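You operate a simulated robot arm through the tools that you are given. There is no shell and no other tool. Be economical: measure what you need, move in short steps, check, and stop when the job is done.

You are at the controls of a simulated two-armed robot. One attempt, no reset.

JOB
Weigh the left cake beside the scale and sort it into the Send or the Seconds tray.
Fine: the sign gives the limit. Tare with the small board on, weigh on the board; then board back on the table and tare again.

The check looks at the end state, three seconds after you hand in, the way a careful person would. Anything else that was tipped, shoved, dropped, spilled or broken makes it a failure.

ROBOT AND FRAMES
Two 7-joint arms with fingered hands on one trunk, on a base that drives. Base frame: it is fixed to the floor where the robot stands at the start and does not move with it; the origin is under the middle of the robot, x ahead of it, y to its left, z up; the surface under the hand at the start is at about z = 860. Readings come in mm, rad, newtons and seconds.
The left shoulder is at the start at [60, 126, 1255], the right one opposite. With the tool pointing down near the work surface each hand reaches from about 100 to 700 mm from the robot's upright axis, wherever it stands, measured 20 degrees to its own side. Places, roughly: board [600, -100, 900]; inside of the seconds tray [900, -200, 900]; inside of the send tray [900, 0, 900]; pan of the scale [600, -100, 900]; top of the steel table [800, 100, 900]. Payload 2.5 kg a hand.
The tool frame of a hand sits at the grasp point between the pads (the TCP): z along the fingers, y along the line on which they close. The tips reach 30 mm beyond it. Largest opening 104 mm; the body of the gripper starts 35 mm behind the TCP. The gripper is a hand of 5 fingers: y runs from the thumb to the fingers, the wrist lies at [-15, -104, -178] in the tool frame.
Orientation is told as [roll, pitch, yaw] about the base's x, y, z axes, in that order, counted from this pose: with the fingers straight down and the wrist toward the robot, the tool's x, y and z point along [0, 1, 0], [1, 0, 0] and [0, 0, -1] of the base frame.

CONTROLS
- The arms move only by the tool drive_tool. It takes "left_moves", "right_moves" or both (then of equal length, played together; a hand with none holds still); each is a list of rows, each an object (a shift or turn left out is 0) with "rotation": the turn, a rotation vector about the tool's x, y, z in rad, a list of three; "dp": the shift along the tool's x, y, z in mm, a list of three. In form: [{"rotation": [rx, ry, rz], "dp": [x, y, z]}, ...]. A call has 1 to 20 rows; each row shifts and turns the commanded pose from where the row before left it, along the tool's axes as they then stand. Rows are played at 5 a second. More than 50 mm and 0.15 rad between two rows, and nothing of the call is played. A pose out of reach is approached as far as the arm can. The call stops where the force on the tool passes 40 N (or 10 N more than at its start, if that is more) or the arm is blocked; 0.2 s more then pass. In this call time passes only in rows, and 0.2 s behind the last. The reply holds the time, the measured pose of the TCP, the force on the tool along the base axes, the opening and the grip force, in the units named above and with some noise, with the torque about the TCP (base axes, N m) and any sound that the robot's microphone picked up, and new pictures: "pictures" is both (left out), scene, wrist or none (wrist: the cameras of the hands that moved).
- Cameras (640 x 400 px; columns grow to the right, rows downward): "scene" is now at [139.8, -17.3, 1459.4]; the picture's right is [-0.25, -0.97, 0.00], its down [-0.57, 0.15, -0.81] and it looks along [0.78, -0.20, -0.59] (base axes); focal length 296 px, centre (320, 200). "left" rides on the left gripper at [-80, -78, -141] in its tool frame; the picture's right is [-0.78, -0.30, 0.56], its down [0.53, -0.78, 0.33] and it looks along [0.33, 0.56, 0.76] (tool axes); focal length 247 px, centre (320, 200). "right" rides on the right gripper at [80, -78, -141] in its tool frame; the picture's right is [-0.78, 0.30, -0.56], its down [-0.54, -0.78, 0.33] and it looks along [-0.33, 0.56, 0.76] (tool axes); focal length 247 px, centre (320, 200). There is no depth. A picture from a camera that has moved, and an enlarged one, comes with that camera's place and axes in the base frame and with its lens. The place of the scene camera against the robot may be out by one fixed shift of up to 18 mm in any direction.
- slide_trunk(by): slides the trunk up (or, below 0, down) by that many mm; the arms and the scene camera ride with it, the base frame stays. It gives what a move gives, with no picture.
- base_move(legs): drives the robot by 1 to 6 legs, each [ahead, left, turn to the left] in mm, mm and rad, along the robot's own axes; the way and the turn of a leg run together, so that a leg with both is an arc; at most 1500 mm and 3.142 rad a leg. The arms and the cameras ride along, it lands a little off, and it stops where it bumps. It gives what a move gives, and a new picture of the scene camera.
- move_fingers(index, middle, ring, little, thumb_bend, thumb_turn, hand): sets how far each is bent, from 0 (flat) to 1 (curled in); at 0.3 the hand is open as for a grip, at 0.7 the pads meet at the TCP. One left out holds its place. A second passes; each finger stops where it meets its share of the squeeze, and holds until it gets a number again. It is the only way to open and close the hand. It gives what a move gives, with no picture; readings hold the bend of each and the force on index, middle, ring, little, thumb and palm. thumb_turn goes from beside the hand (0) to across from the fingers (1), as for a grip.
- pan_tilt(pan, tilt): turns the head with the scene camera to pan (to the left, within 1.501 rad either way) and tilt (down, from -0.506 to 1.204), counted from straight ahead of the robot. It gives what a move gives, and a new picture of the scene camera.
- close_up(camera, box): a new picture of the part [left, top, right, bottom] of that camera's present view, enlarged. The clock stands still meanwhile.
- finish_job(): hands the job in; it is judged then, once.

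Work in short steps. Places have to be worked out from the pictures, the camera data and where the tool is seen: move nearer, look again, correct. Check each grasp and each placing, and mend what went wrong. You have 120 turns and 260 pictures in all, those below and enlarged ones among them. Open the grippers and draw the arms clear of the work before you hand the job in, unless the task says otherwise; then end with one line.

The tools are called after "Call:" as a command line: name --argument value ..., lists and objects as JSON in quotes. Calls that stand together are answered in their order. drive_tool: Moves the arms, as the interface text tells. Its arguments: {"type":"object","properties":{"left_moves":{"type":"array","items":{"type":"object","properties":{"rotation":{"type":"array","items":{"type":"number"}},"dp":{"type":"array","items":{"type":"number"}}}}},"right_moves":{"type":"array","items":{"type":"object","properties":{"rotation":{"type":"array","items":{"type":"number"}},"dp":{"type":"array","items":{"type":"number"}}}}},"pictures":{"type":"string","enum":["both","scene","wrist","none"]}},"required":[]} The other tools are called the same way: slide_trunk (by) slides the trunk up or down; move_fingers (index, middle, ring, little, thumb_bend, thumb_turn, hand) moves the fingers one by one; base_move (legs) drives the base; pan_tilt (pan, tilt) turns the head that bears the scene camera; close_up (camera, box) takes an enlarged picture of a part of a camera's view; finish_job () hands the job in.

At the start:

```text
clock: 0.0
left_eef_pos: [498.8, 67.5, 1134.3]
left_tcp_rot: [-0.001, 0.0, 0.0]
left_wrist_force: [-1.0, 0.9, 1.0]
left_ft_torque: [-0.01, 0.02, -0.04]
left_opening: 103.4
left_gripper_force: 0.0
left_shape: jaw
left_bend: [0.3, 0.3, 0.3, 0.3, 0.3, 0.98]
left_finger forces: [0.1, 0.1, 0.0, 0.1, 0.1, 0.0]
right_eef_pos: [399.3, -349.5, 1212.2]
right_tcp_rot: [0.002, 0.0, 0.0]
right_wrist_force: [-0.1, -0.9, 0.2]
right_ft_torque: [0.01, 0.01, 0.0]
right_opening: 103.6
right_gripper_force: 0.0
right_shape: jaw
right_bend: [0.3, 0.3, 0.3, 0.3, 0.3, 0.98]
right_finger forces: [0.0, 0.0, 0.1, 0.0, 0.1, 0.0]
trunk travel left (down, up): [-650.0, 290.0]
robot x, y, heading: [0.6, 4.9, 0.0]
head pan, tilt: [-0.25, 0.63]
```

scene: 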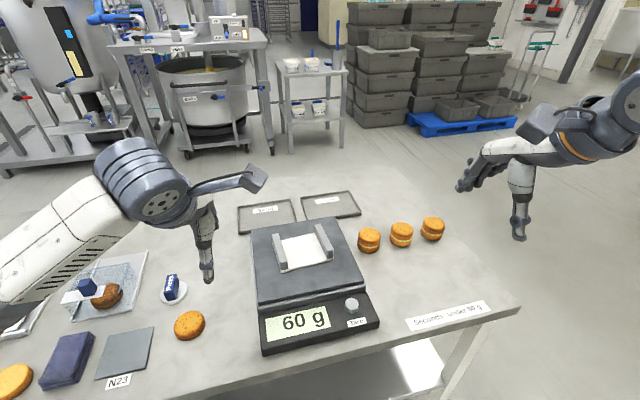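
right: 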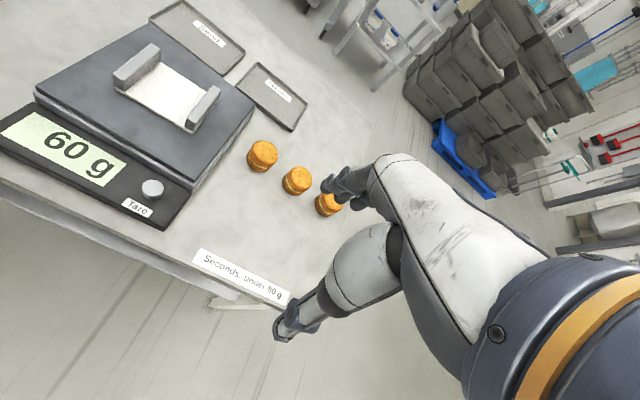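
left: 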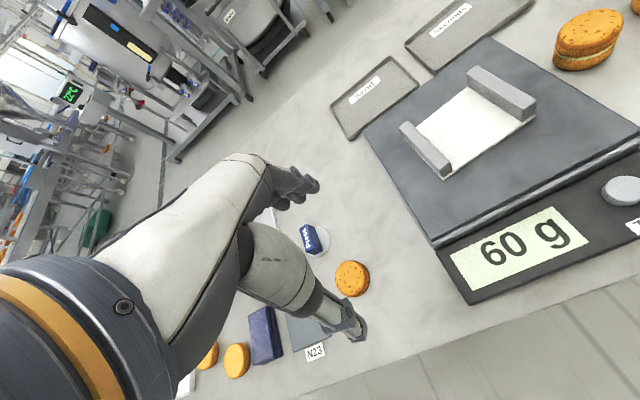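

I'll look closely at the sign, the scale and the cakes before moving anything.

Call:
close_up --camera "scene" --box '[220, 180, 520, 368]'

Call:
close_up --camera "scene" --box '[0, 240, 240, 400]'

Call:
close_up --camera "right" --box '[140, 100, 380, 310]'

```text
2.13 times, centred on (370, 274) of scene
camera zoom: at [139.8, -17.3, 1459.4], right [-0.25, -0.97, 0.0], down [-0.57, 0.15, -0.81], along [0.78, -0.2, -0.59], focal length 630 px, centre (214, 43)
```

zoom: 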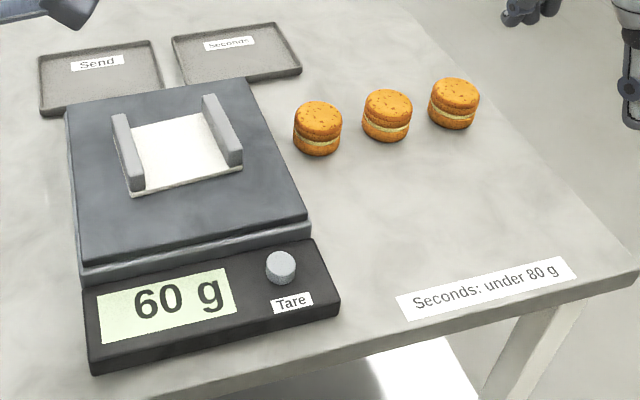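

```text
2.50 times, centred on (120, 320) of scene
camera zoom: at [139.8, -17.3, 1459.4], right [-0.25, -0.97, 0.0], down [-0.57, 0.15, -0.81], along [0.78, -0.2, -0.59], focal length 740 px, centre (820, -100)
```

zoom: 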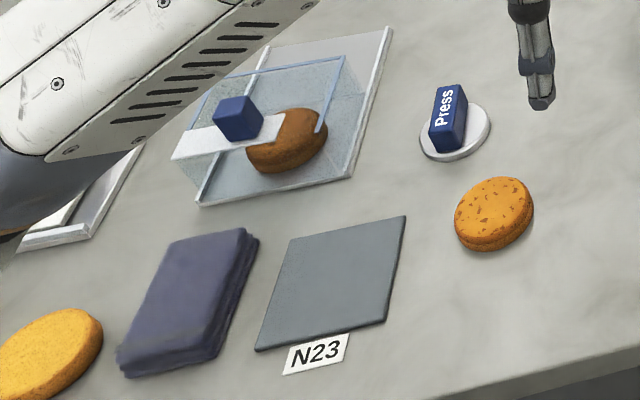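

```text
1.90 times, centred on (260, 205) of right
camera zoom: at [322.2, -270.5, 1355.2], right [0.3, -0.78, 0.56], down [-0.78, -0.54, -0.33], along [0.56, -0.33, -0.76], focal length 470 px, centre (434, 190)
```

zoom: 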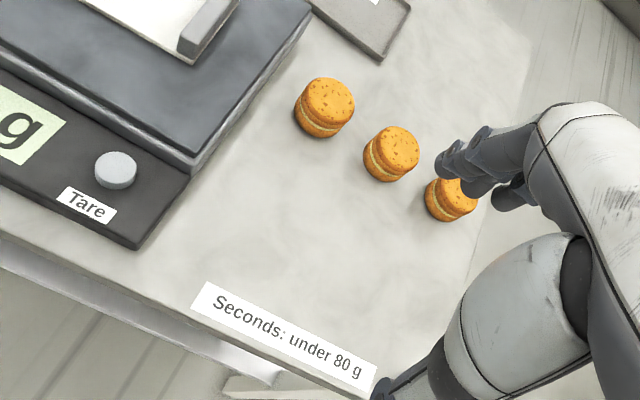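

Sign: Seconds under 80 g. The scale reads 60 g with the small board on it, and the target is the nearest of the three sandwich cakes (~[676,-299]). The tare button triangulates to ~[480,-181,900]. I'll make a pointing index finger on the right hand and bring it nearer to see where the tip is.

Call:
move_fingers --hand "right" --index 0.3 --middle 1 --ring 1 --little 1

Call:
drive_tool --right_moves '[{"dp": [30, 10, 38]}, {"dp": [30, 10, 38]}, {"dp": [30, 10, 38]}, {"dp": [30, 10, 38]}, {"dp": [20, 0, 18]}]'

```text
clock: 1.0
left_eef_pos: [499.1, 67.2, 1134.7]
left_tcp_rot: [0.001, -0.001, -0.001]
left_wrist_force: [0.1, 0.5, 0.4]
left_ft_torque: [-0.01, -0.02, 0.01]
left_opening: 103.7
left_gripper_force: 0.0
left_shape: jaw
left_bend: [0.3, 0.3, 0.3, 0.3, 0.3, 0.98]
left_finger forces: [0.0, 0.0, 0.0, 0.0, 0.0, 0.1]
right_eef_pos: [400.9, -349.8, 1212.2]
right_tcp_rot: [0.0, 0.001, -0.002]
right_wrist_force: [-0.2, -0.3, -0.1]
right_ft_torque: [-0.02, -0.02, 0.03]
right_opening: 102.8
right_gripper_force: 0.1
right_shape: fingers
right_bend: [0.3, 1.0, 1.0, 1.0, 0.3, 0.98]
right_finger forces: [0.0, 0.0, 0.1, 0.1, 0.0, 0.0]
trunk travel left (down, up): [-650.0, 290.0]
robot x, y, heading: [-3.0, -1.4, 0.001]
head pan, tilt: [-0.25, 0.63]
```

```text
clock: 2.2
left_eef_pos: [499.5, 66.2, 1134.6]
left_tcp_rot: [-0.001, 0.0, 0.001]
left_wrist_force: [-0.8, 0.1, 0.9]
left_ft_torque: [-0.01, -0.02, -0.03]
left_opening: 103.9
left_gripper_force: 0.1
left_shape: jaw
left_bend: [0.3, 0.3, 0.3, 0.3, 0.3, 0.98]
left_finger forces: [0.0, 0.0, 0.1, 0.1, 0.1, 0.0]
right_eef_pos: [440.0, -208.6, 1041.9]
right_tcp_rot: [0.0, -0.001, 0.001]
right_wrist_force: [0.1, 0.3, 0.3]
right_ft_torque: [0.02, 0.01, -0.03]
right_opening: 102.8
right_gripper_force: 0.1
right_shape: fingers
right_bend: [0.3, 1.0, 1.0, 1.0, 0.3, 0.98]
right_finger forces: [0.0, 0.0, 0.0, 0.0, 0.0, 0.0]
trunk travel left (down, up): [-650.0, 290.0]
robot x, y, heading: [1.4, 1.2, -0.001]
head pan, tilt: [-0.25, 0.63]
camera scene: at [139.9, -17.1, 1459.4], right [-0.25, -0.97, 0.0], down [-0.57, 0.15, -0.81], along [0.78, -0.2, -0.59], focal length 296 px, centre (320, 200)
camera right: at [362.0, -130.4, 1184.1], right [0.3, -0.78, 0.56], down [-0.78, -0.54, -0.33], along [0.56, -0.33, -0.76], focal length 247 px, centre (320, 200)
```

scene: 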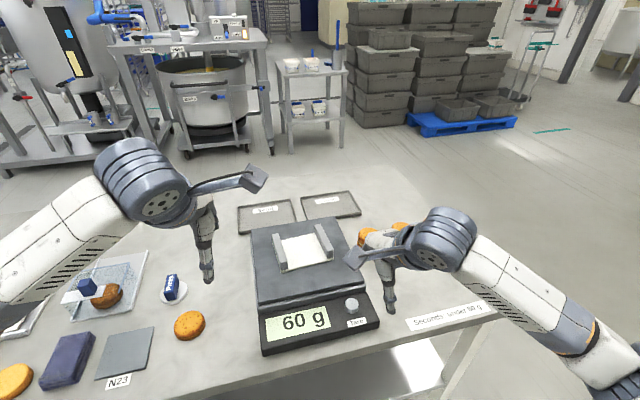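
right: 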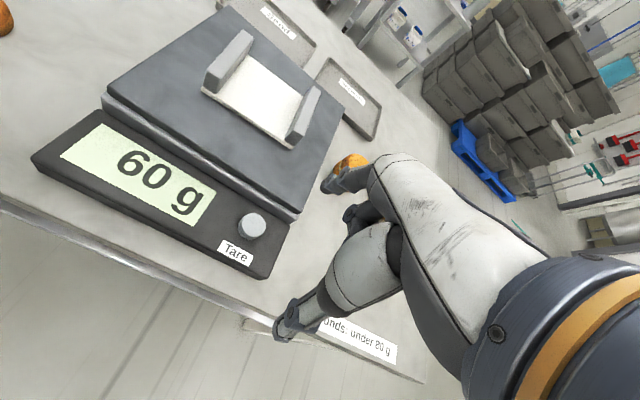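

Tare button confirmed at ~[480,-182,900]. I'll zoom in on the hand to find the index tip.

Call:
close_up --camera "right" --box '[220, 120, 420, 360]'

Call:
close_up --camera "scene" --box '[320, 200, 500, 330]'

```text
1.67 times, centred on (320, 240) of right
camera zoom: at [362.0, -130.4, 1184.1], right [0.3, -0.78, 0.56], down [-0.78, -0.54, -0.33], along [0.56, -0.33, -0.76], focal length 412 px, centre (320, 133)
```

zoom: 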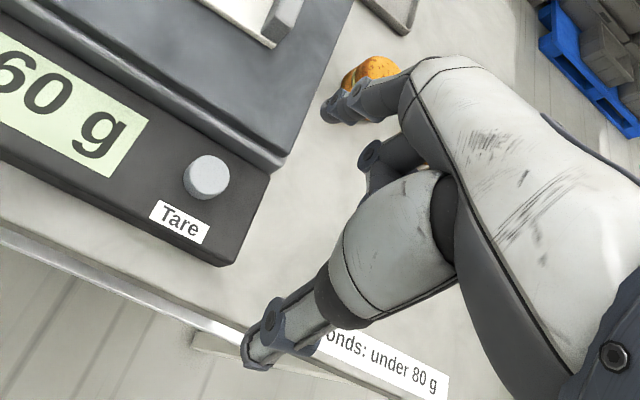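

```text
3.08 times, centred on (410, 265) of scene
camera zoom: at [139.9, -17.1, 1459.4], right [-0.25, -0.97, 0.0], down [-0.57, 0.15, -0.81], along [0.78, -0.2, -0.59], focal length 911 px, centre (43, 0)
```

zoom: 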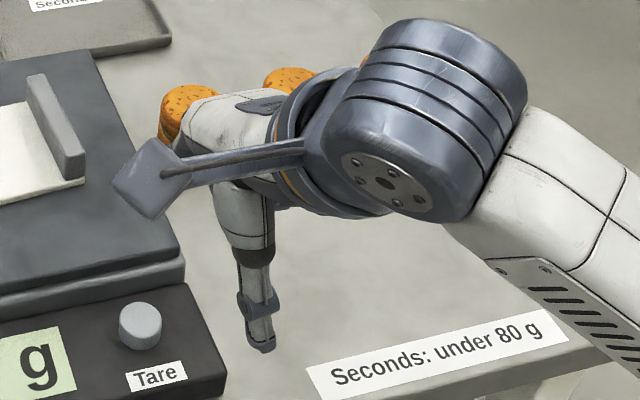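

The index tip sits about tool [8,52,30]. I'll bring it above the button with clearance and look.

Call:
drive_tool --right_moves '[{"dp": [9, -6, 30]}, {"dp": [9, -6, 30]}, {"dp": [0, 0, 20]}]'

Call:
close_up --camera "right" --box '[220, 120, 420, 360]'

Call:
close_up --camera "left" --box '[440, 0, 640, 260]'

```text
clock: 3.0
left_eef_pos: [498.3, 65.9, 1134.9]
left_tcp_rot: [0.002, -0.001, -0.001]
left_wrist_force: [-0.5, -0.6, -0.4]
left_ft_torque: [0.03, 0.0, 0.01]
left_opening: 103.3
left_gripper_force: 0.2
left_shape: jaw
left_bend: [0.3, 0.3, 0.3, 0.3, 0.3, 0.98]
left_finger forces: [0.0, 0.1, 0.0, 0.1, 0.0, 0.0]
right_eef_pos: [426.9, -192.0, 962.4]
right_tcp_rot: [0.0, 0.0, -0.001]
right_wrist_force: [-0.5, -1.0, -0.1]
right_ft_torque: [0.0, 0.03, 0.0]
right_opening: 103.0
right_gripper_force: 0.1
right_shape: fingers
right_bend: [0.3, 1.0, 1.0, 1.0, 0.3, 0.98]
right_finger forces: [0.0, 0.0, 0.0, 0.0, 0.0, 0.0]
trunk travel left (down, up): [-650.0, 290.0]
robot x, y, heading: [-2.0, -1.9, -0.002]
head pan, tilt: [-0.25, 0.63]
camera scene: at [139.9, -17.3, 1459.4], right [-0.25, -0.97, 0.0], down [-0.57, 0.15, -0.81], along [0.78, -0.2, -0.59], focal length 296 px, centre (320, 200)
camera right: at [350.0, -113.6, 1104.9], right [0.3, -0.78, 0.56], down [-0.78, -0.54, -0.33], along [0.56, -0.33, -0.76], focal length 247 px, centre (320, 200)
```

scene: 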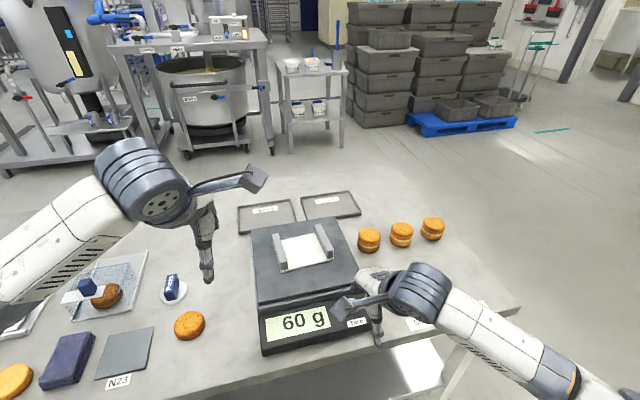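
right: 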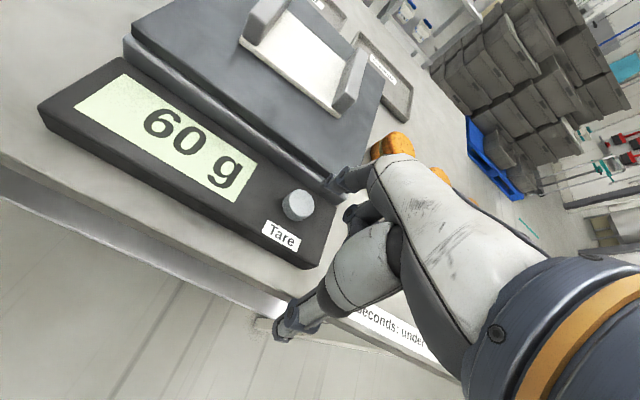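

```text
1.67 times, centred on (320, 240) of right
camera zoom: at [350.0, -113.6, 1104.9], right [0.3, -0.78, 0.56], down [-0.78, -0.54, -0.33], along [0.56, -0.33, -0.76], focal length 412 px, centre (320, 133)
```

zoom: 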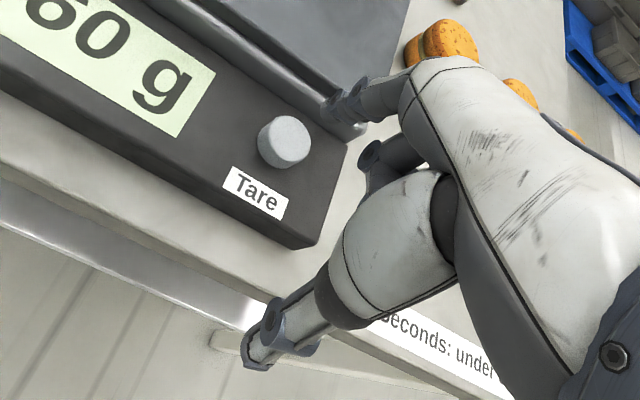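

```text
1.54 times, centred on (540, 130) of left
camera zoom: at [421.7, -14.5, 1276.9], right [-0.3, -0.78, -0.56], down [-0.78, 0.53, -0.33], along [0.56, 0.33, -0.76], focal length 380 px, centre (-18, 308)
```

zoom: 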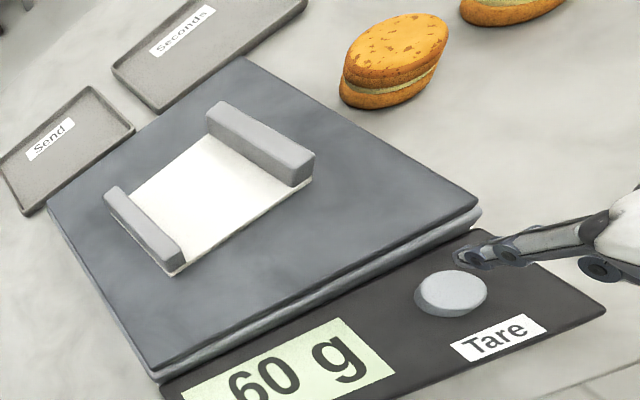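

Triangulated index tip ≈ [489,-185,942]. Need 10 mm back; then descend to just above the button.

Call:
drive_tool --right_moves '[{"dp": [3, -11, 0]}, {"dp": [0, 0, 15]}, {"dp": [0, 0, 12]}]' --pictures "none"

Call:
close_up --camera "right" --box '[220, 120, 420, 360]'

Call:
close_up --camera "left" --box '[540, 120, 640, 240]'

```text
clock: 3.8
left_eef_pos: [499.3, 65.7, 1134.6]
left_tcp_rot: [0.003, 0.0, 0.001]
left_wrist_force: [1.0, 1.3, -0.3]
left_ft_torque: [0.0, 0.0, 0.0]
left_opening: 103.4
left_gripper_force: 0.0
left_shape: jaw
left_bend: [0.3, 0.3, 0.3, 0.3, 0.3, 0.98]
left_finger forces: [0.1, 0.1, 0.1, 0.0, 0.0, 0.0]
right_eef_pos: [416.1, -189.1, 935.8]
right_tcp_rot: [0.002, -0.001, 0.0]
right_wrist_force: [-0.5, -0.2, 0.5]
right_ft_torque: [0.02, 0.0, 0.01]
right_opening: 102.9
right_gripper_force: 0.1
right_shape: fingers
right_bend: [0.3, 1.0, 1.0, 1.0, 0.3, 0.98]
right_finger forces: [0.1, 0.0, 0.0, 0.1, 0.1, 0.0]
trunk travel left (down, up): [-650.0, 290.0]
robot x, y, heading: [-1.0, -0.9, 0.002]
head pan, tilt: [-0.25, 0.63]
```

```text
1.67 times, centred on (320, 240) of right
camera zoom: at [339.3, -110.0, 1078.8], right [0.3, -0.78, 0.56], down [-0.78, -0.54, -0.33], along [0.56, -0.33, -0.76], focal length 412 px, centre (320, 133)
```

zoom: 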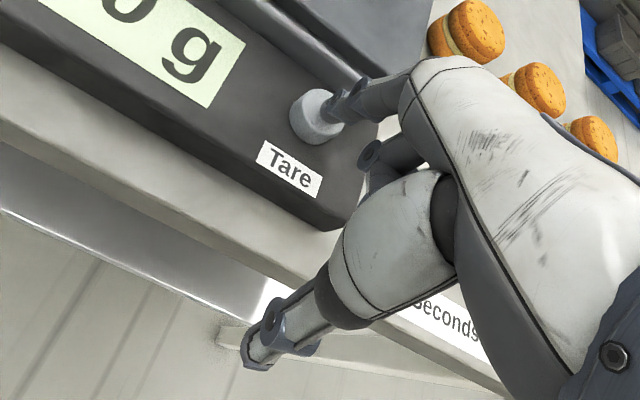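

```text
3.33 times, centred on (590, 180) of left
camera zoom: at [421.7, -14.5, 1276.9], right [-0.3, -0.78, -0.56], down [-0.78, 0.53, -0.33], along [0.56, 0.33, -0.76], focal length 823 px, centre (-580, 267)
```

zoom: 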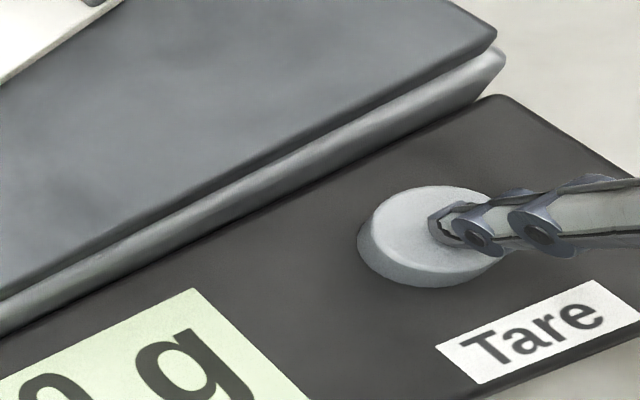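

The tip is over the button. Pressing down gently in small rows.

Call:
drive_tool --right_moves '[{"dp": [4, 0, 4]}, {"dp": [0, 0, 4]}, {"dp": [0, 0, 3]}, {"dp": [0, 0, 3]}, {"dp": [0, 0, 2]}]' --pictures "scene"

Call:
close_up --camera "right" --box '[140, 60, 400, 260]'

```text
clock: 5.0
left_eef_pos: [497.6, 66.7, 1136.1]
left_tcp_rot: [-0.001, -0.002, 0.001]
left_wrist_force: [0.3, 0.3, 0.9]
left_ft_torque: [0.02, 0.01, 0.01]
left_opening: 103.7
left_gripper_force: 0.1
left_shape: jaw
left_bend: [0.3, 0.3, 0.3, 0.3, 0.3, 0.98]
left_finger forces: [0.1, 0.0, 0.1, 0.1, 0.0, 0.0]
right_eef_pos: [416.1, -184.2, 924.2]
right_tcp_rot: [0.0, -0.009, 0.002]
right_wrist_force: [-6.0, -0.3, 17.3]
right_ft_torque: [0.08, -0.94, -0.01]
right_opening: 104.3
right_gripper_force: 8.8
right_shape: fingers
right_bend: [0.29, 1.0, 1.0, 1.0, 0.3, 0.98]
right_finger forces: [17.7, 0.0, 0.1, 0.1, 0.1, 0.1]
trunk travel left (down, up): [-650.0, 290.0]
robot x, y, heading: [4.0, -1.5, -0.0]
head pan, tilt: [-0.25, 0.63]
heard: click
camera scene: at [137.4, -16.7, 1459.9], right [-0.25, -0.97, 0.0], down [-0.57, 0.15, -0.81], along [0.78, -0.2, -0.59], focal length 296 px, centre (320, 200)
```

scene: 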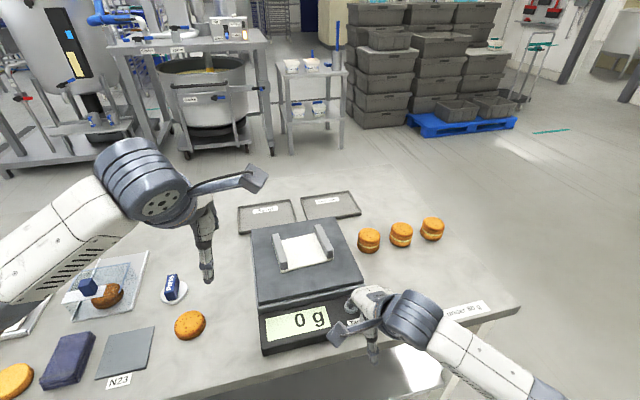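

```text
2.00 times, centred on (270, 160) of right
camera zoom: at [338.1, -105.4, 1064.6], right [0.29, -0.78, 0.56], down [-0.77, -0.54, -0.34], along [0.56, -0.33, -0.76], focal length 494 px, centre (420, 280)
```

zoom: 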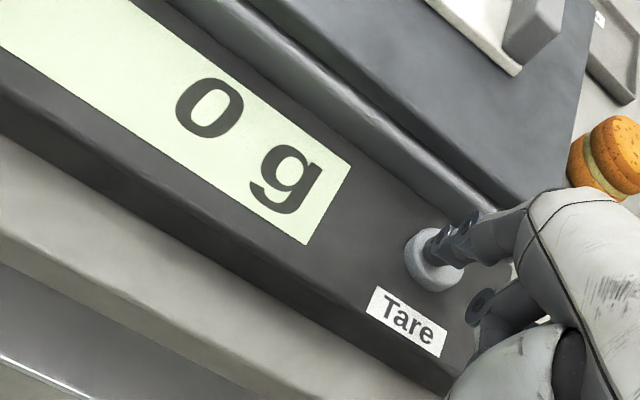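

Tared to 0 g with a click. Lift clear, then look down to see how much room the base has to drive forward (cake is ~740 mm away, beyond reach).

Call:
drive_tool --right_moves '[{"dp": [0, 0, -30]}, {"dp": [0, -5, -45]}, {"dp": [-20, -5, -45]}, {"dp": [-40, 0, -40]}, {"dp": [-40, 0, 0]}]' --pictures "none"

Call:
pan_tilt --pan 0 --tilt 1.2

```text
refused: row 4 steps farther than a row can; nothing moved
```

```text
clock: 6.0
left_eef_pos: [495.9, 66.1, 1136.6]
left_tcp_rot: [0.0, 0.0, 0.0]
left_wrist_force: [0.3, 0.1, -0.4]
left_ft_torque: [-0.01, 0.01, -0.01]
left_opening: 103.3
left_gripper_force: 0.1
left_shape: jaw
left_bend: [0.3, 0.3, 0.3, 0.3, 0.3, 0.98]
left_finger forces: [0.0, 0.0, 0.1, 0.0, 0.0, 0.0]
right_eef_pos: [416.0, -184.2, 921.8]
right_tcp_rot: [-0.001, -0.004, 0.001]
right_wrist_force: [-6.5, -1.4, 23.8]
right_ft_torque: [0.12, -1.31, 0.04]
right_opening: 105.8
right_gripper_force: 11.7
right_shape: fingers
right_bend: [0.29, 1.0, 1.0, 1.0, 0.3, 0.98]
right_finger forces: [22.9, 0.1, 0.1, 0.1, 0.0, 0.0]
trunk travel left (down, up): [-650.0, 290.0]
robot x, y, heading: [-2.5, -1.3, -0.004]
head pan, tilt: [0.0, 1.201]
camera scene: at [108.3, 5.1, 1417.7], right [0.0, -1.0, 0.0], down [-0.93, 0.0, -0.37], along [0.37, 0.0, -0.93], focal length 296 px, centre (320, 200)
```

scene: 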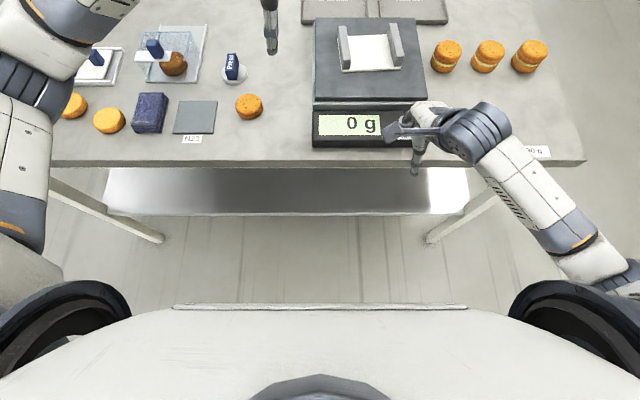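

The table's front edge is at ~x 400 and my body front at ~x 150, so ~220 mm of room. First lift the hand off the button.

Call:
drive_tool --right_moves '[{"dp": [0, 0, -30]}, {"dp": [0, -5, -45]}, {"dp": [-20, -5, -45]}, {"dp": [-40, 0, -30]}, {"dp": [-40, 0, 0]}]' --pictures "none"

Call:
base_move --legs '[[200, 0, 0]]'

Call:
move_fingers --hand "right" --index 0.3 --middle 0.3 --thumb_bend 0.3

```text
clock: 7.2
left_eef_pos: [498.8, 65.3, 1135.8]
left_tcp_rot: [-0.001, 0.0, 0.001]
left_wrist_force: [-0.4, -0.2, 0.7]
left_ft_torque: [0.05, -0.02, 0.0]
left_opening: 103.3
left_gripper_force: 0.0
left_shape: jaw
left_bend: [0.3, 0.3, 0.3, 0.3, 0.3, 0.98]
left_finger forces: [0.0, 0.1, 0.1, 0.0, 0.0, 0.0]
right_eef_pos: [406.6, -285.5, 1070.1]
right_tcp_rot: [-0.001, 0.001, 0.003]
right_wrist_force: [-0.5, -0.3, -0.2]
right_ft_torque: [0.02, -0.02, 0.01]
right_opening: 103.0
right_gripper_force: 0.1
right_shape: fingers
right_bend: [0.3, 1.0, 1.0, 1.0, 0.3, 0.98]
right_finger forces: [0.0, 0.0, 0.0, 0.1, 0.0, 0.0]
trunk travel left (down, up): [-650.0, 290.0]
robot x, y, heading: [-1.8, 0.4, 0.003]
head pan, tilt: [0.0, 1.201]
```

```text
clock: 8.8
left_eef_pos: [695.2, 65.5, 1136.0]
left_tcp_rot: [-0.001, 0.001, -0.004]
left_wrist_force: [0.6, -0.1, -0.6]
left_ft_torque: [0.0, -0.01, 0.01]
left_opening: 103.9
left_gripper_force: 0.1
left_shape: jaw
left_bend: [0.3, 0.3, 0.3, 0.3, 0.3, 0.98]
left_finger forces: [0.1, 0.1, 0.1, 0.0, 0.0, 0.0]
right_eef_pos: [600.6, -286.3, 1068.5]
right_tcp_rot: [0.001, 0.0, -0.002]
right_wrist_force: [0.0, 0.4, 0.2]
right_ft_torque: [0.02, 0.01, -0.04]
right_opening: 103.5
right_gripper_force: 0.0
right_shape: fingers
right_bend: [0.3, 1.0, 1.0, 1.0, 0.3, 0.98]
right_finger forces: [0.1, 0.0, 0.1, 0.1, 0.0, 0.0]
trunk travel left (down, up): [-650.0, 290.0]
robot x, y, heading: [191.3, 1.0, -0.006]
head pan, tilt: [0.0, 1.201]
camera scene: at [306.5, 3.8, 1417.3], right [0.0, -1.0, 0.0], down [-0.93, 0.0, -0.36], along [0.36, 0.0, -0.93], focal length 296 px, centre (320, 200)
```

scene: 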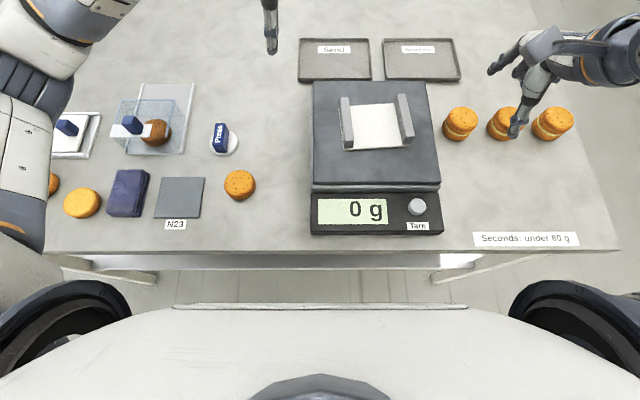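

```text
clock: 9.8
left_eef_pos: [694.5, 65.1, 1135.4]
left_tcp_rot: [-0.001, 0.002, -0.004]
left_wrist_force: [0.0, -0.8, -0.1]
left_ft_torque: [0.0, -0.01, 0.02]
left_opening: 103.6
left_gripper_force: 0.1
left_shape: jaw
left_bend: [0.3, 0.3, 0.3, 0.3, 0.3, 0.98]
left_finger forces: [0.0, 0.0, 0.0, 0.0, 0.0, 0.0]
right_eef_pos: [601.2, -286.7, 1069.7]
right_tcp_rot: [-0.002, 0.001, -0.002]
right_wrist_force: [-0.1, 0.4, -0.5]
right_ft_torque: [0.03, 0.02, -0.05]
right_opening: 103.0
right_gripper_force: 0.0
right_shape: fingers
right_bend: [0.3, 0.3, 1.0, 1.0, 0.3, 0.98]
right_finger forces: [0.1, 0.1, 0.0, 0.1, 0.0, 0.0]
trunk travel left (down, up): [-650.0, 290.0]
robot x, y, heading: [194.0, -0.0, -0.002]
head pan, tilt: [0.0, 1.201]
```

Still ~80 mm clear of the table; another 45 mm forward brings the trays within reach. Then look at the cake with both cameras.

Call:
base_move --legs '[[45, 0, 0]]'

Call:
drive_tool --right_moves '[{"dp": [-2, 0, 40]}, {"dp": [-4, 0, 30]}]' --pictures "wrist"

```text
clock: 10.7
left_eef_pos: [738.5, 62.6, 1135.9]
left_tcp_rot: [0.001, 0.0, -0.006]
left_wrist_force: [-0.1, -0.4, -0.5]
left_ft_torque: [0.01, -0.01, 0.01]
left_opening: 103.8
left_gripper_force: 0.0
left_shape: jaw
left_bend: [0.3, 0.3, 0.3, 0.3, 0.3, 0.98]
left_finger forces: [0.0, 0.0, 0.0, 0.0, 0.0, 0.0]
right_eef_pos: [645.2, -287.2, 1070.4]
right_tcp_rot: [0.001, 0.002, -0.002]
right_wrist_force: [0.6, 0.0, -0.2]
right_ft_torque: [-0.04, 0.03, 0.02]
right_opening: 103.1
right_gripper_force: 0.0
right_shape: fingers
right_bend: [0.3, 0.3, 1.0, 1.0, 0.3, 0.98]
right_finger forces: [0.0, 0.1, 0.0, 0.1, 0.0, 0.1]
trunk travel left (down, up): [-650.0, 290.0]
robot x, y, heading: [240.4, 1.4, -0.0]
head pan, tilt: [0.0, 1.201]
camera scene: at [351.3, 3.7, 1417.3], right [0.0, -1.0, 0.0], down [-0.93, 0.0, -0.36], along [0.36, 0.0, -0.93], focal length 296 px, centre (320, 200)
```

scene: 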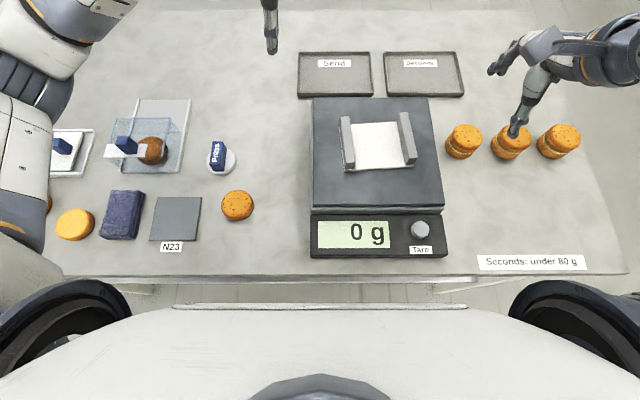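

```text
clock: 11.3
left_eef_pos: [738.5, 63.7, 1135.3]
left_tcp_rot: [0.0, 0.0, -0.002]
left_wrist_force: [-0.3, 0.0, -0.2]
left_ft_torque: [-0.02, -0.03, -0.01]
left_opening: 103.4
left_gripper_force: 0.1
left_shape: jaw
left_bend: [0.3, 0.3, 0.3, 0.3, 0.3, 0.98]
left_finger forces: [0.0, 0.0, 0.0, 0.1, 0.1, 0.0]
right_eef_pos: [643.7, -293.8, 1000.4]
right_tcp_rot: [0.0, 0.0, -0.002]
right_wrist_force: [-0.9, 0.6, 0.9]
right_ft_torque: [-0.03, -0.02, 0.0]
right_opening: 103.0
right_gripper_force: 0.1
right_shape: fingers
right_bend: [0.3, 0.3, 1.0, 1.0, 0.3, 0.98]
right_finger forces: [0.0, 0.1, 0.1, 0.0, 0.0, 0.1]
trunk travel left (down, up): [-650.0, 290.0]
robot x, y, heading: [235.7, -0.5, -0.004]
head pan, tilt: [0.0, 1.201]
camera right: at [566.2, -214.7, 1142.3], right [0.29, -0.78, 0.56], down [-0.78, -0.53, -0.33], along [0.56, -0.34, -0.76], focal length 247 px, centre (320, 200)
```

right: 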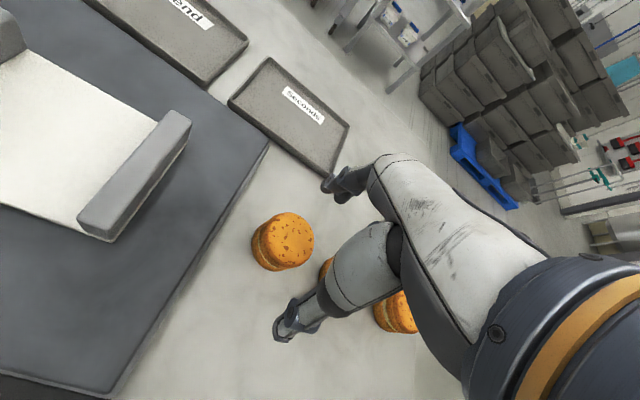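

Cake top triangulates to [671,-300,907], Ø≈62. Move over it and descend partway.

Call:
drive_tool --right_moves '[{"dp": [-4, 27, 0]}, {"dp": [0, 0, 35]}, {"dp": [0, 0, 25]}]' --pictures "both"

Call:
close_up --camera "right" --box '[240, 100, 440, 360]'

```text
clock: 12.1
left_eef_pos: [737.7, 64.4, 1135.1]
left_tcp_rot: [-0.001, -0.001, -0.004]
left_wrist_force: [-0.8, 1.1, -0.1]
left_ft_torque: [-0.03, 0.01, -0.01]
left_opening: 103.9
left_gripper_force: 0.1
left_shape: jaw
left_bend: [0.3, 0.3, 0.3, 0.3, 0.3, 0.98]
left_finger forces: [0.1, 0.1, 0.1, 0.0, 0.0, 0.0]
right_eef_pos: [670.6, -298.4, 937.6]
right_tcp_rot: [-0.001, 0.0, -0.002]
right_wrist_force: [0.1, 0.2, 0.2]
right_ft_torque: [-0.01, 0.01, -0.03]
right_opening: 103.0
right_gripper_force: 0.1
right_shape: fingers
right_bend: [0.3, 0.3, 1.0, 1.0, 0.3, 0.98]
right_finger forces: [0.0, 0.0, 0.0, 0.0, 0.0, 0.0]
trunk travel left (down, up): [-650.0, 290.0]
robot x, y, heading: [240.2, 2.2, -0.005]
head pan, tilt: [0.0, 1.201]
camera scene: at [350.3, 3.7, 1417.4], right [0.0, -1.0, 0.0], down [-0.93, 0.0, -0.36], along [0.36, 0.0, -0.93], focal length 296 px, centre (320, 200)
camera right: at [593.8, -217.7, 1080.5], right [0.29, -0.78, 0.56], down [-0.78, -0.53, -0.33], along [0.56, -0.34, -0.76], focal length 247 px, centre (320, 200)
```

scene: 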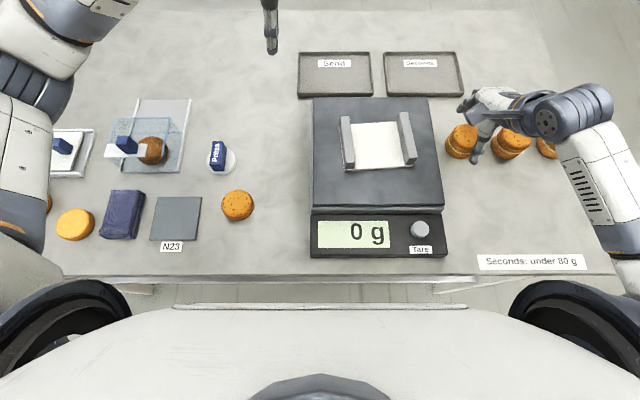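
right: 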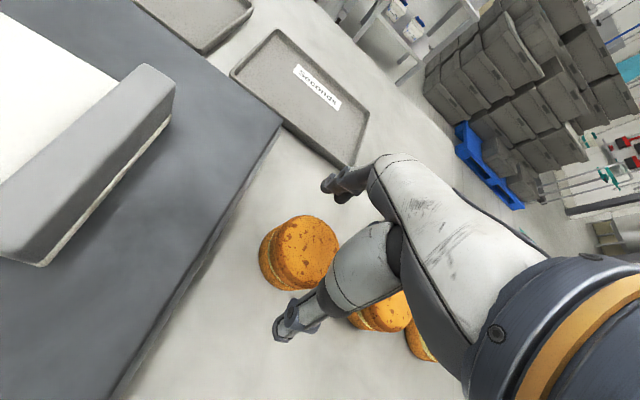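

```text
1.54 times, centred on (340, 230) of right
camera zoom: at [593.8, -217.7, 1080.5], right [0.29, -0.78, 0.56], down [-0.78, -0.53, -0.33], along [0.56, -0.34, -0.76], focal length 380 px, centre (289, 154)
```

zoom: 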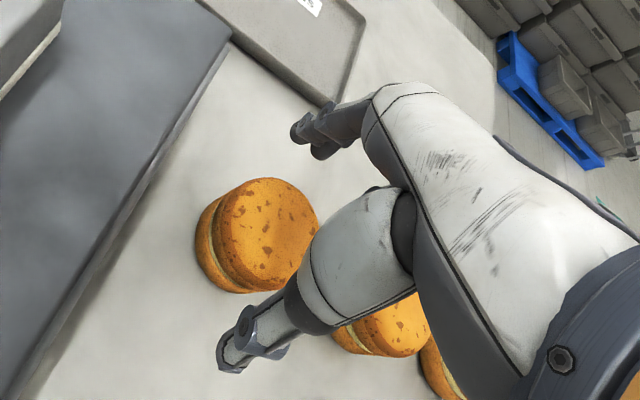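

The cake is well centred between thumb and fingers. Lower to grasp height (TCP z ≈ 897).

Call:
drive_tool --right_moves '[{"dp": [3, -2, 15]}, {"dp": [0, 0, 15]}, {"dp": [0, 0, 10]}]' --pictures "wrist"

```text
clock: 12.9
left_eef_pos: [739.3, 63.8, 1135.7]
left_tcp_rot: [-0.001, -0.001, -0.002]
left_wrist_force: [0.0, -0.5, 0.1]
left_ft_torque: [-0.02, 0.01, 0.01]
left_opening: 103.7
left_gripper_force: 0.2
left_shape: jaw
left_bend: [0.3, 0.3, 0.3, 0.3, 0.3, 0.98]
left_finger forces: [0.0, 0.0, 0.1, 0.1, 0.0, 0.0]
right_eef_pos: [668.6, -292.8, 900.1]
right_tcp_rot: [-0.001, -0.002, 0.0]
right_wrist_force: [0.1, 0.5, 0.1]
right_ft_torque: [-0.04, -0.03, -0.02]
right_opening: 103.1
right_gripper_force: 0.1
right_shape: fingers
right_bend: [0.3, 0.3, 1.0, 1.0, 0.3, 0.98]
right_finger forces: [0.0, 0.0, 0.3, 0.1, 0.1, 0.1]
trunk travel left (down, up): [-650.0, 290.0]
robot x, y, heading: [240.6, -0.3, -0.006]
head pan, tilt: [0.0, 1.201]
camera right: at [591.1, -213.9, 1041.7], right [0.29, -0.78, 0.56], down [-0.78, -0.53, -0.33], along [0.56, -0.34, -0.76], focal length 247 px, centre (320, 200)
```

right: 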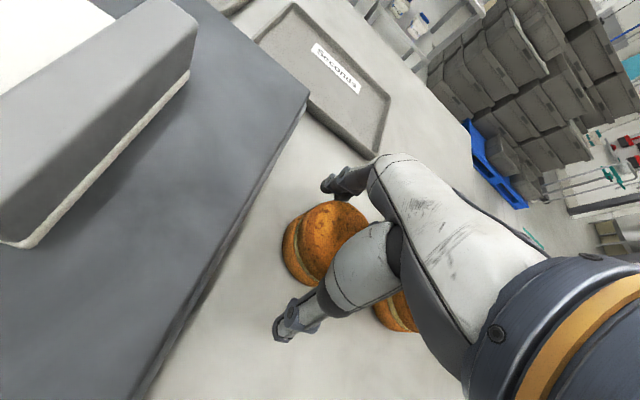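

Now close gently in steps.

Call:
move_fingers --hand "right" --index 0.42 --middle 0.42 --thumb_bend 0.42

Call:
close_up --camera "right" --box '[240, 120, 440, 360]'

```text
clock: 13.9
left_eef_pos: [738.2, 63.7, 1136.5]
left_tcp_rot: [-0.001, 0.0, -0.004]
left_wrist_force: [-0.5, -0.1, -1.2]
left_ft_torque: [0.02, -0.01, 0.0]
left_opening: 103.4
left_gripper_force: 0.0
left_shape: jaw
left_bend: [0.3, 0.3, 0.3, 0.3, 0.3, 0.98]
left_finger forces: [0.1, 0.1, 0.1, 0.0, 0.0, 0.0]
right_eef_pos: [669.6, -292.6, 900.2]
right_tcp_rot: [0.001, 0.001, -0.002]
right_wrist_force: [0.2, 0.0, 0.5]
right_ft_torque: [0.01, -0.02, 0.01]
right_opening: 73.4
right_gripper_force: 0.7
right_shape: fingers
right_bend: [0.42, 0.42, 1.0, 1.0, 0.42, 0.98]
right_finger forces: [0.1, 0.0, 0.3, 0.1, 0.1, 0.0]
trunk travel left (down, up): [-650.0, 290.0]
robot x, y, heading: [238.3, -1.4, -0.003]
head pan, tilt: [0.0, 1.201]
```

```text
1.67 times, centred on (340, 240) of right
camera zoom: at [591.1, -213.9, 1041.9], right [0.29, -0.78, 0.56], down [-0.78, -0.53, -0.33], along [0.56, -0.34, -0.76], focal length 412 px, centre (287, 133)
```

zoom: 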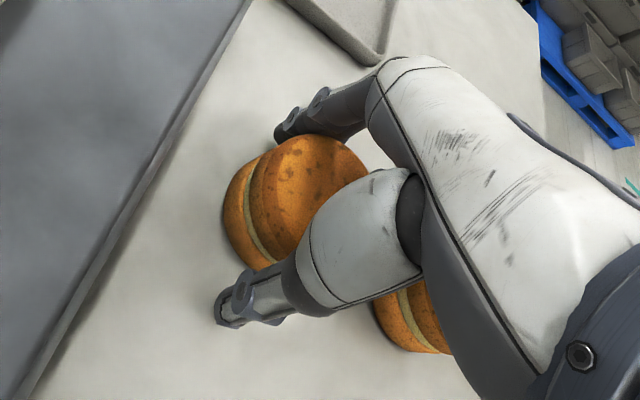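

Pads are close (73 mm). Close further until contact.

Call:
move_fingers --hand "right" --index 0.49 --middle 0.49 --thumb_bend 0.49

Call:
close_up --camera "right" --box '[240, 120, 440, 360]'

```text
clock: 14.9
left_eef_pos: [738.2, 64.2, 1135.3]
left_tcp_rot: [0.0, 0.0, -0.003]
left_wrist_force: [-0.3, 0.0, 0.6]
left_ft_torque: [0.0, -0.01, 0.01]
left_opening: 103.6
left_gripper_force: 0.1
left_shape: jaw
left_bend: [0.3, 0.3, 0.3, 0.3, 0.3, 0.98]
left_finger forces: [0.0, 0.0, 0.0, 0.1, 0.1, 0.1]
right_eef_pos: [668.5, -293.5, 900.1]
right_tcp_rot: [-0.001, 0.001, -0.001]
right_wrist_force: [-0.3, 0.3, -0.6]
right_ft_torque: [-0.01, -0.02, 0.02]
right_opening: 56.4
right_gripper_force: 0.9
right_shape: fingers
right_bend: [0.49, 0.48, 1.0, 1.0, 0.48, 0.97]
right_finger forces: [0.0, 1.1, 0.3, 0.0, 0.9, 0.1]
trunk travel left (down, up): [-650.0, 290.0]
robot x, y, heading: [239.8, -1.0, -0.001]
head pan, tilt: [0.0, 1.201]
```

```text
1.67 times, centred on (340, 240) of right
camera zoom: at [591.1, -213.9, 1041.9], right [0.29, -0.78, 0.56], down [-0.78, -0.53, -0.33], along [0.56, -0.34, -0.76], focal length 412 px, centre (287, 133)
```

zoom: 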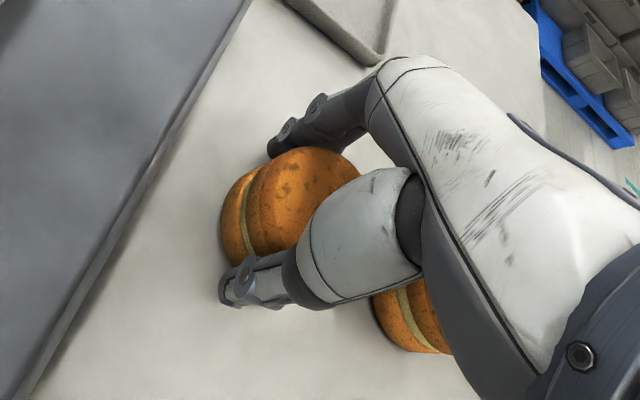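

Contact made at ~56 mm. A little more squeeze.

Call:
move_fingers --hand "right" --index 0.54 --middle 0.53 --thumb_bend 0.53

Call:
drive_tool --right_moves '[{"dp": [0, 0, -5]}, {"dp": [0, 0, -15]}]' --pictures "wrist"

```text
clock: 15.9
left_eef_pos: [738.8, 64.7, 1136.1]
left_tcp_rot: [0.0, 0.001, -0.004]
left_wrist_force: [-0.5, -0.8, 0.3]
left_ft_torque: [0.0, -0.02, -0.01]
left_opening: 103.9
left_gripper_force: 0.0
left_shape: jaw
left_bend: [0.3, 0.3, 0.3, 0.3, 0.3, 0.98]
left_finger forces: [0.0, 0.0, 0.0, 0.0, 0.0, 0.1]
right_eef_pos: [668.7, -292.9, 900.1]
right_tcp_rot: [-0.002, 0.001, -0.002]
right_wrist_force: [0.5, -0.4, 0.8]
right_ft_torque: [-0.05, -0.08, 0.02]
right_opening: 51.8
right_gripper_force: 4.5
right_shape: fingers
right_bend: [0.51, 0.49, 1.0, 1.0, 0.49, 0.97]
right_finger forces: [1.6, 3.4, 0.2, 0.0, 4.0, 0.1]
trunk travel left (down, up): [-650.0, 290.0]
robot x, y, heading: [237.0, -3.1, -0.001]
head pan, tilt: [0.0, 1.201]
```

```text
clock: 16.5
left_eef_pos: [739.0, 63.1, 1135.7]
left_tcp_rot: [0.0, -0.001, -0.004]
left_wrist_force: [-0.4, 0.4, -0.4]
left_ft_torque: [-0.04, 0.02, -0.03]
left_opening: 103.7
left_gripper_force: 0.0
left_shape: jaw
left_bend: [0.3, 0.3, 0.3, 0.3, 0.3, 0.98]
left_finger forces: [0.0, 0.0, 0.0, 0.0, 0.0, 0.0]
right_eef_pos: [668.9, -292.4, 919.6]
right_tcp_rot: [-0.001, 0.0, -0.003]
right_wrist_force: [0.0, 0.6, -0.3]
right_ft_torque: [-0.03, 0.02, 0.03]
right_opening: 51.6
right_gripper_force: 4.6
right_shape: fingers
right_bend: [0.52, 0.5, 1.0, 1.0, 0.49, 0.97]
right_finger forces: [1.4, 3.0, 0.0, 0.1, 4.3, 0.0]
trunk travel left (down, up): [-650.0, 290.0]
robot x, y, heading: [234.7, -2.6, 0.002]
head pan, tilt: [0.0, 1.201]
camera right: at [591.6, -213.5, 1061.5], right [0.29, -0.78, 0.56], down [-0.78, -0.53, -0.33], along [0.55, -0.34, -0.76], focal length 247 px, centre (320, 200)
```

right: 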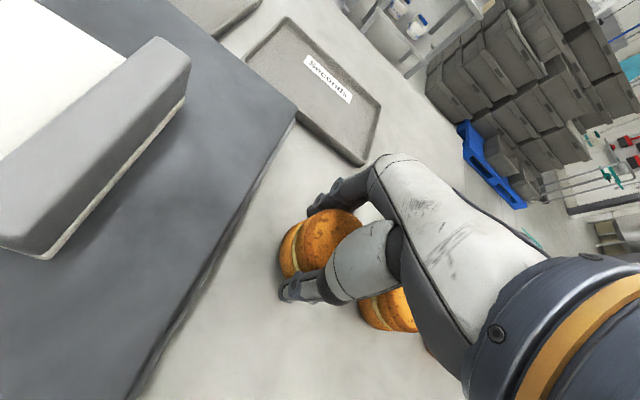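

The cake is held and lifted. Board triangulates: centre ≈ [644,-113], pan z≈920. Raise and carry over it.

Call:
drive_tool --right_moves '[{"dp": [0, 0, -45]}, {"dp": [0, 0, -45]}, {"dp": [0, 0, -20]}, {"dp": [40, -5, 0]}, {"dp": [40, -5, 0]}, {"dp": [40, -5, 0]}, {"dp": [40, -5, 0]}, {"dp": [24, -5, 0]}]' --pictures "both"

Call:
close_up --camera "scene" --box '[290, 80, 470, 270]'

```text
clock: 18.3
left_eef_pos: [738.2, 65.2, 1135.8]
left_tcp_rot: [-0.001, 0.0, -0.005]
left_wrist_force: [-0.8, -0.1, -0.5]
left_ft_torque: [-0.02, -0.01, -0.03]
left_opening: 103.7
left_gripper_force: 0.1
left_shape: jaw
left_bend: [0.3, 0.3, 0.3, 0.3, 0.3, 0.98]
left_finger forces: [0.0, 0.0, 0.1, 0.0, 0.1, 0.0]
right_eef_pos: [645.2, -106.6, 1029.0]
right_tcp_rot: [-0.001, 0.0, -0.003]
right_wrist_force: [0.3, -0.2, 0.1]
right_ft_torque: [0.0, 0.01, 0.02]
right_opening: 51.6
right_gripper_force: 4.2
right_shape: fingers
right_bend: [0.52, 0.5, 1.0, 1.0, 0.49, 0.97]
right_finger forces: [1.4, 2.8, 0.0, 0.1, 4.2, 0.1]
trunk travel left (down, up): [-650.0, 290.0]
robot x, y, heading: [239.4, 1.3, -0.01]
head pan, tilt: [0.0, 1.201]
camera scene: at [350.1, 3.9, 1417.4], right [0.0, -1.0, 0.0], down [-0.93, 0.0, -0.36], along [0.36, 0.0, -0.93], focal length 296 px, centre (320, 200)
camera right: at [568.5, -27.8, 1171.6], right [0.29, -0.78, 0.56], down [-0.78, -0.53, -0.33], along [0.56, -0.34, -0.76], focal length 247 px, centre (320, 200)
```

scene: 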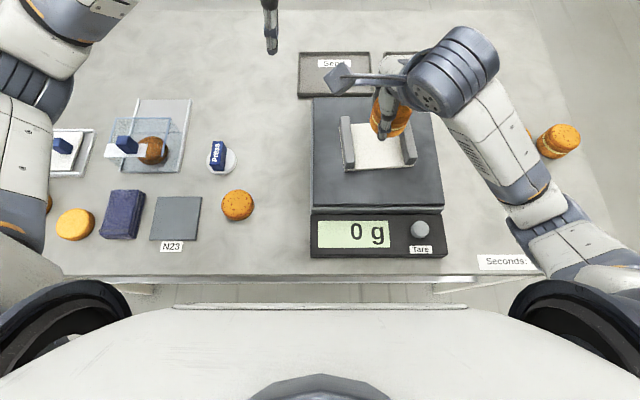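
right: 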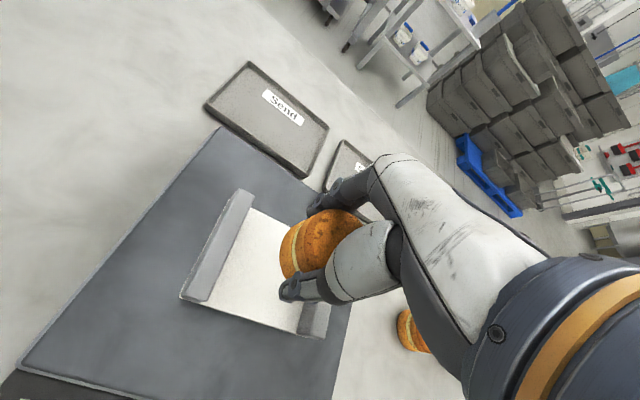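

```text
2.11 times, centred on (380, 175) of scene
camera zoom: at [350.1, 3.9, 1417.4], right [0.0, -1.0, 0.0], down [-0.93, 0.0, -0.36], along [0.36, 0.0, -0.93], focal length 623 px, centre (194, 253)
```

zoom: 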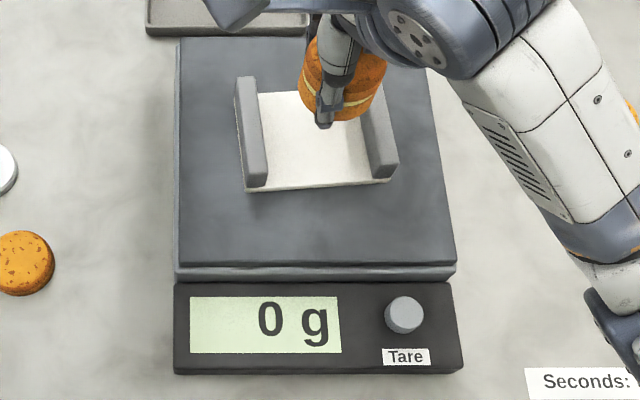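

Cake hangs above the board. Lower most of the way and check alignment between the rails.

Call:
drive_tool --right_moves '[{"dp": [3, 0, 20]}, {"dp": [0, 0, 18]}]' --pictures "wrist"

Call:
close_up --camera "scene" --box '[320, 90, 440, 190]'

Call:
close_up --camera "left" --box '[320, 200, 640, 400]'

```text
clock: 18.9
left_eef_pos: [737.9, 64.2, 1135.8]
left_tcp_rot: [-0.002, 0.0, -0.004]
left_wrist_force: [0.7, -0.3, 0.0]
left_ft_torque: [0.02, -0.01, 0.01]
left_opening: 103.2
left_gripper_force: 0.1
left_shape: jaw
left_bend: [0.3, 0.3, 0.3, 0.3, 0.3, 0.98]
left_finger forces: [0.1, 0.0, 0.1, 0.0, 0.1, 0.0]
right_eef_pos: [645.0, -105.5, 991.7]
right_tcp_rot: [-0.001, 0.001, -0.001]
right_wrist_force: [0.2, -0.6, 0.1]
right_ft_torque: [0.01, -0.01, -0.02]
right_opening: 51.5
right_gripper_force: 3.7
right_shape: fingers
right_bend: [0.52, 0.5, 1.0, 1.0, 0.49, 0.97]
right_finger forces: [1.5, 2.8, 0.0, 0.1, 4.0, 0.0]
trunk travel left (down, up): [-650.0, 290.0]
robot x, y, heading: [239.5, -1.7, -0.003]
head pan, tilt: [0.0, 1.201]
camera right: at [566.7, -25.6, 1133.3], right [0.29, -0.78, 0.56], down [-0.78, -0.53, -0.33], along [0.56, -0.33, -0.76], focal length 247 px, centre (320, 200)
```

right: 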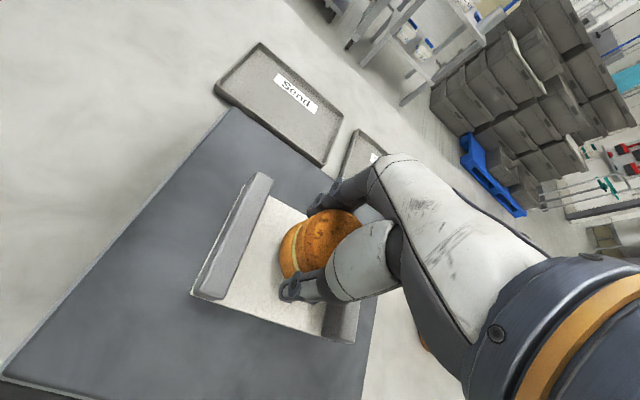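

```text
4.00 times, centred on (380, 140) of scene
camera zoom: at [350.1, 3.6, 1417.4], right [0.0, -1.0, 0.0], down [-0.93, 0.0, -0.36], along [0.36, 0.0, -0.93], focal length 1184 px, centre (80, 440)
```

zoom: 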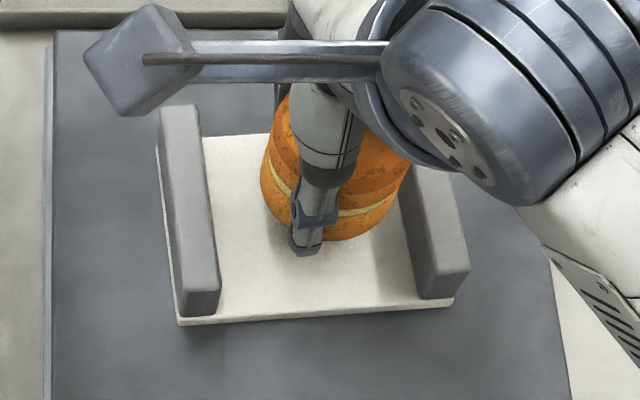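

```text
2.00 times, centred on (480, 300) of left
camera zoom: at [660.7, -16.3, 1277.0], right [-0.3, -0.78, -0.56], down [-0.78, 0.54, -0.33], along [0.56, 0.33, -0.76], focal length 494 px, centre (0, 0)
```

zoom: 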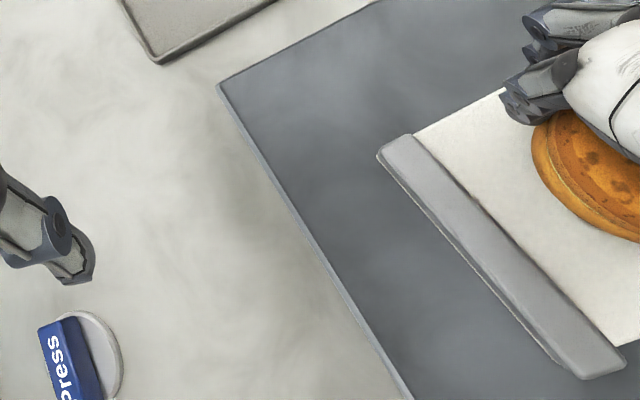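

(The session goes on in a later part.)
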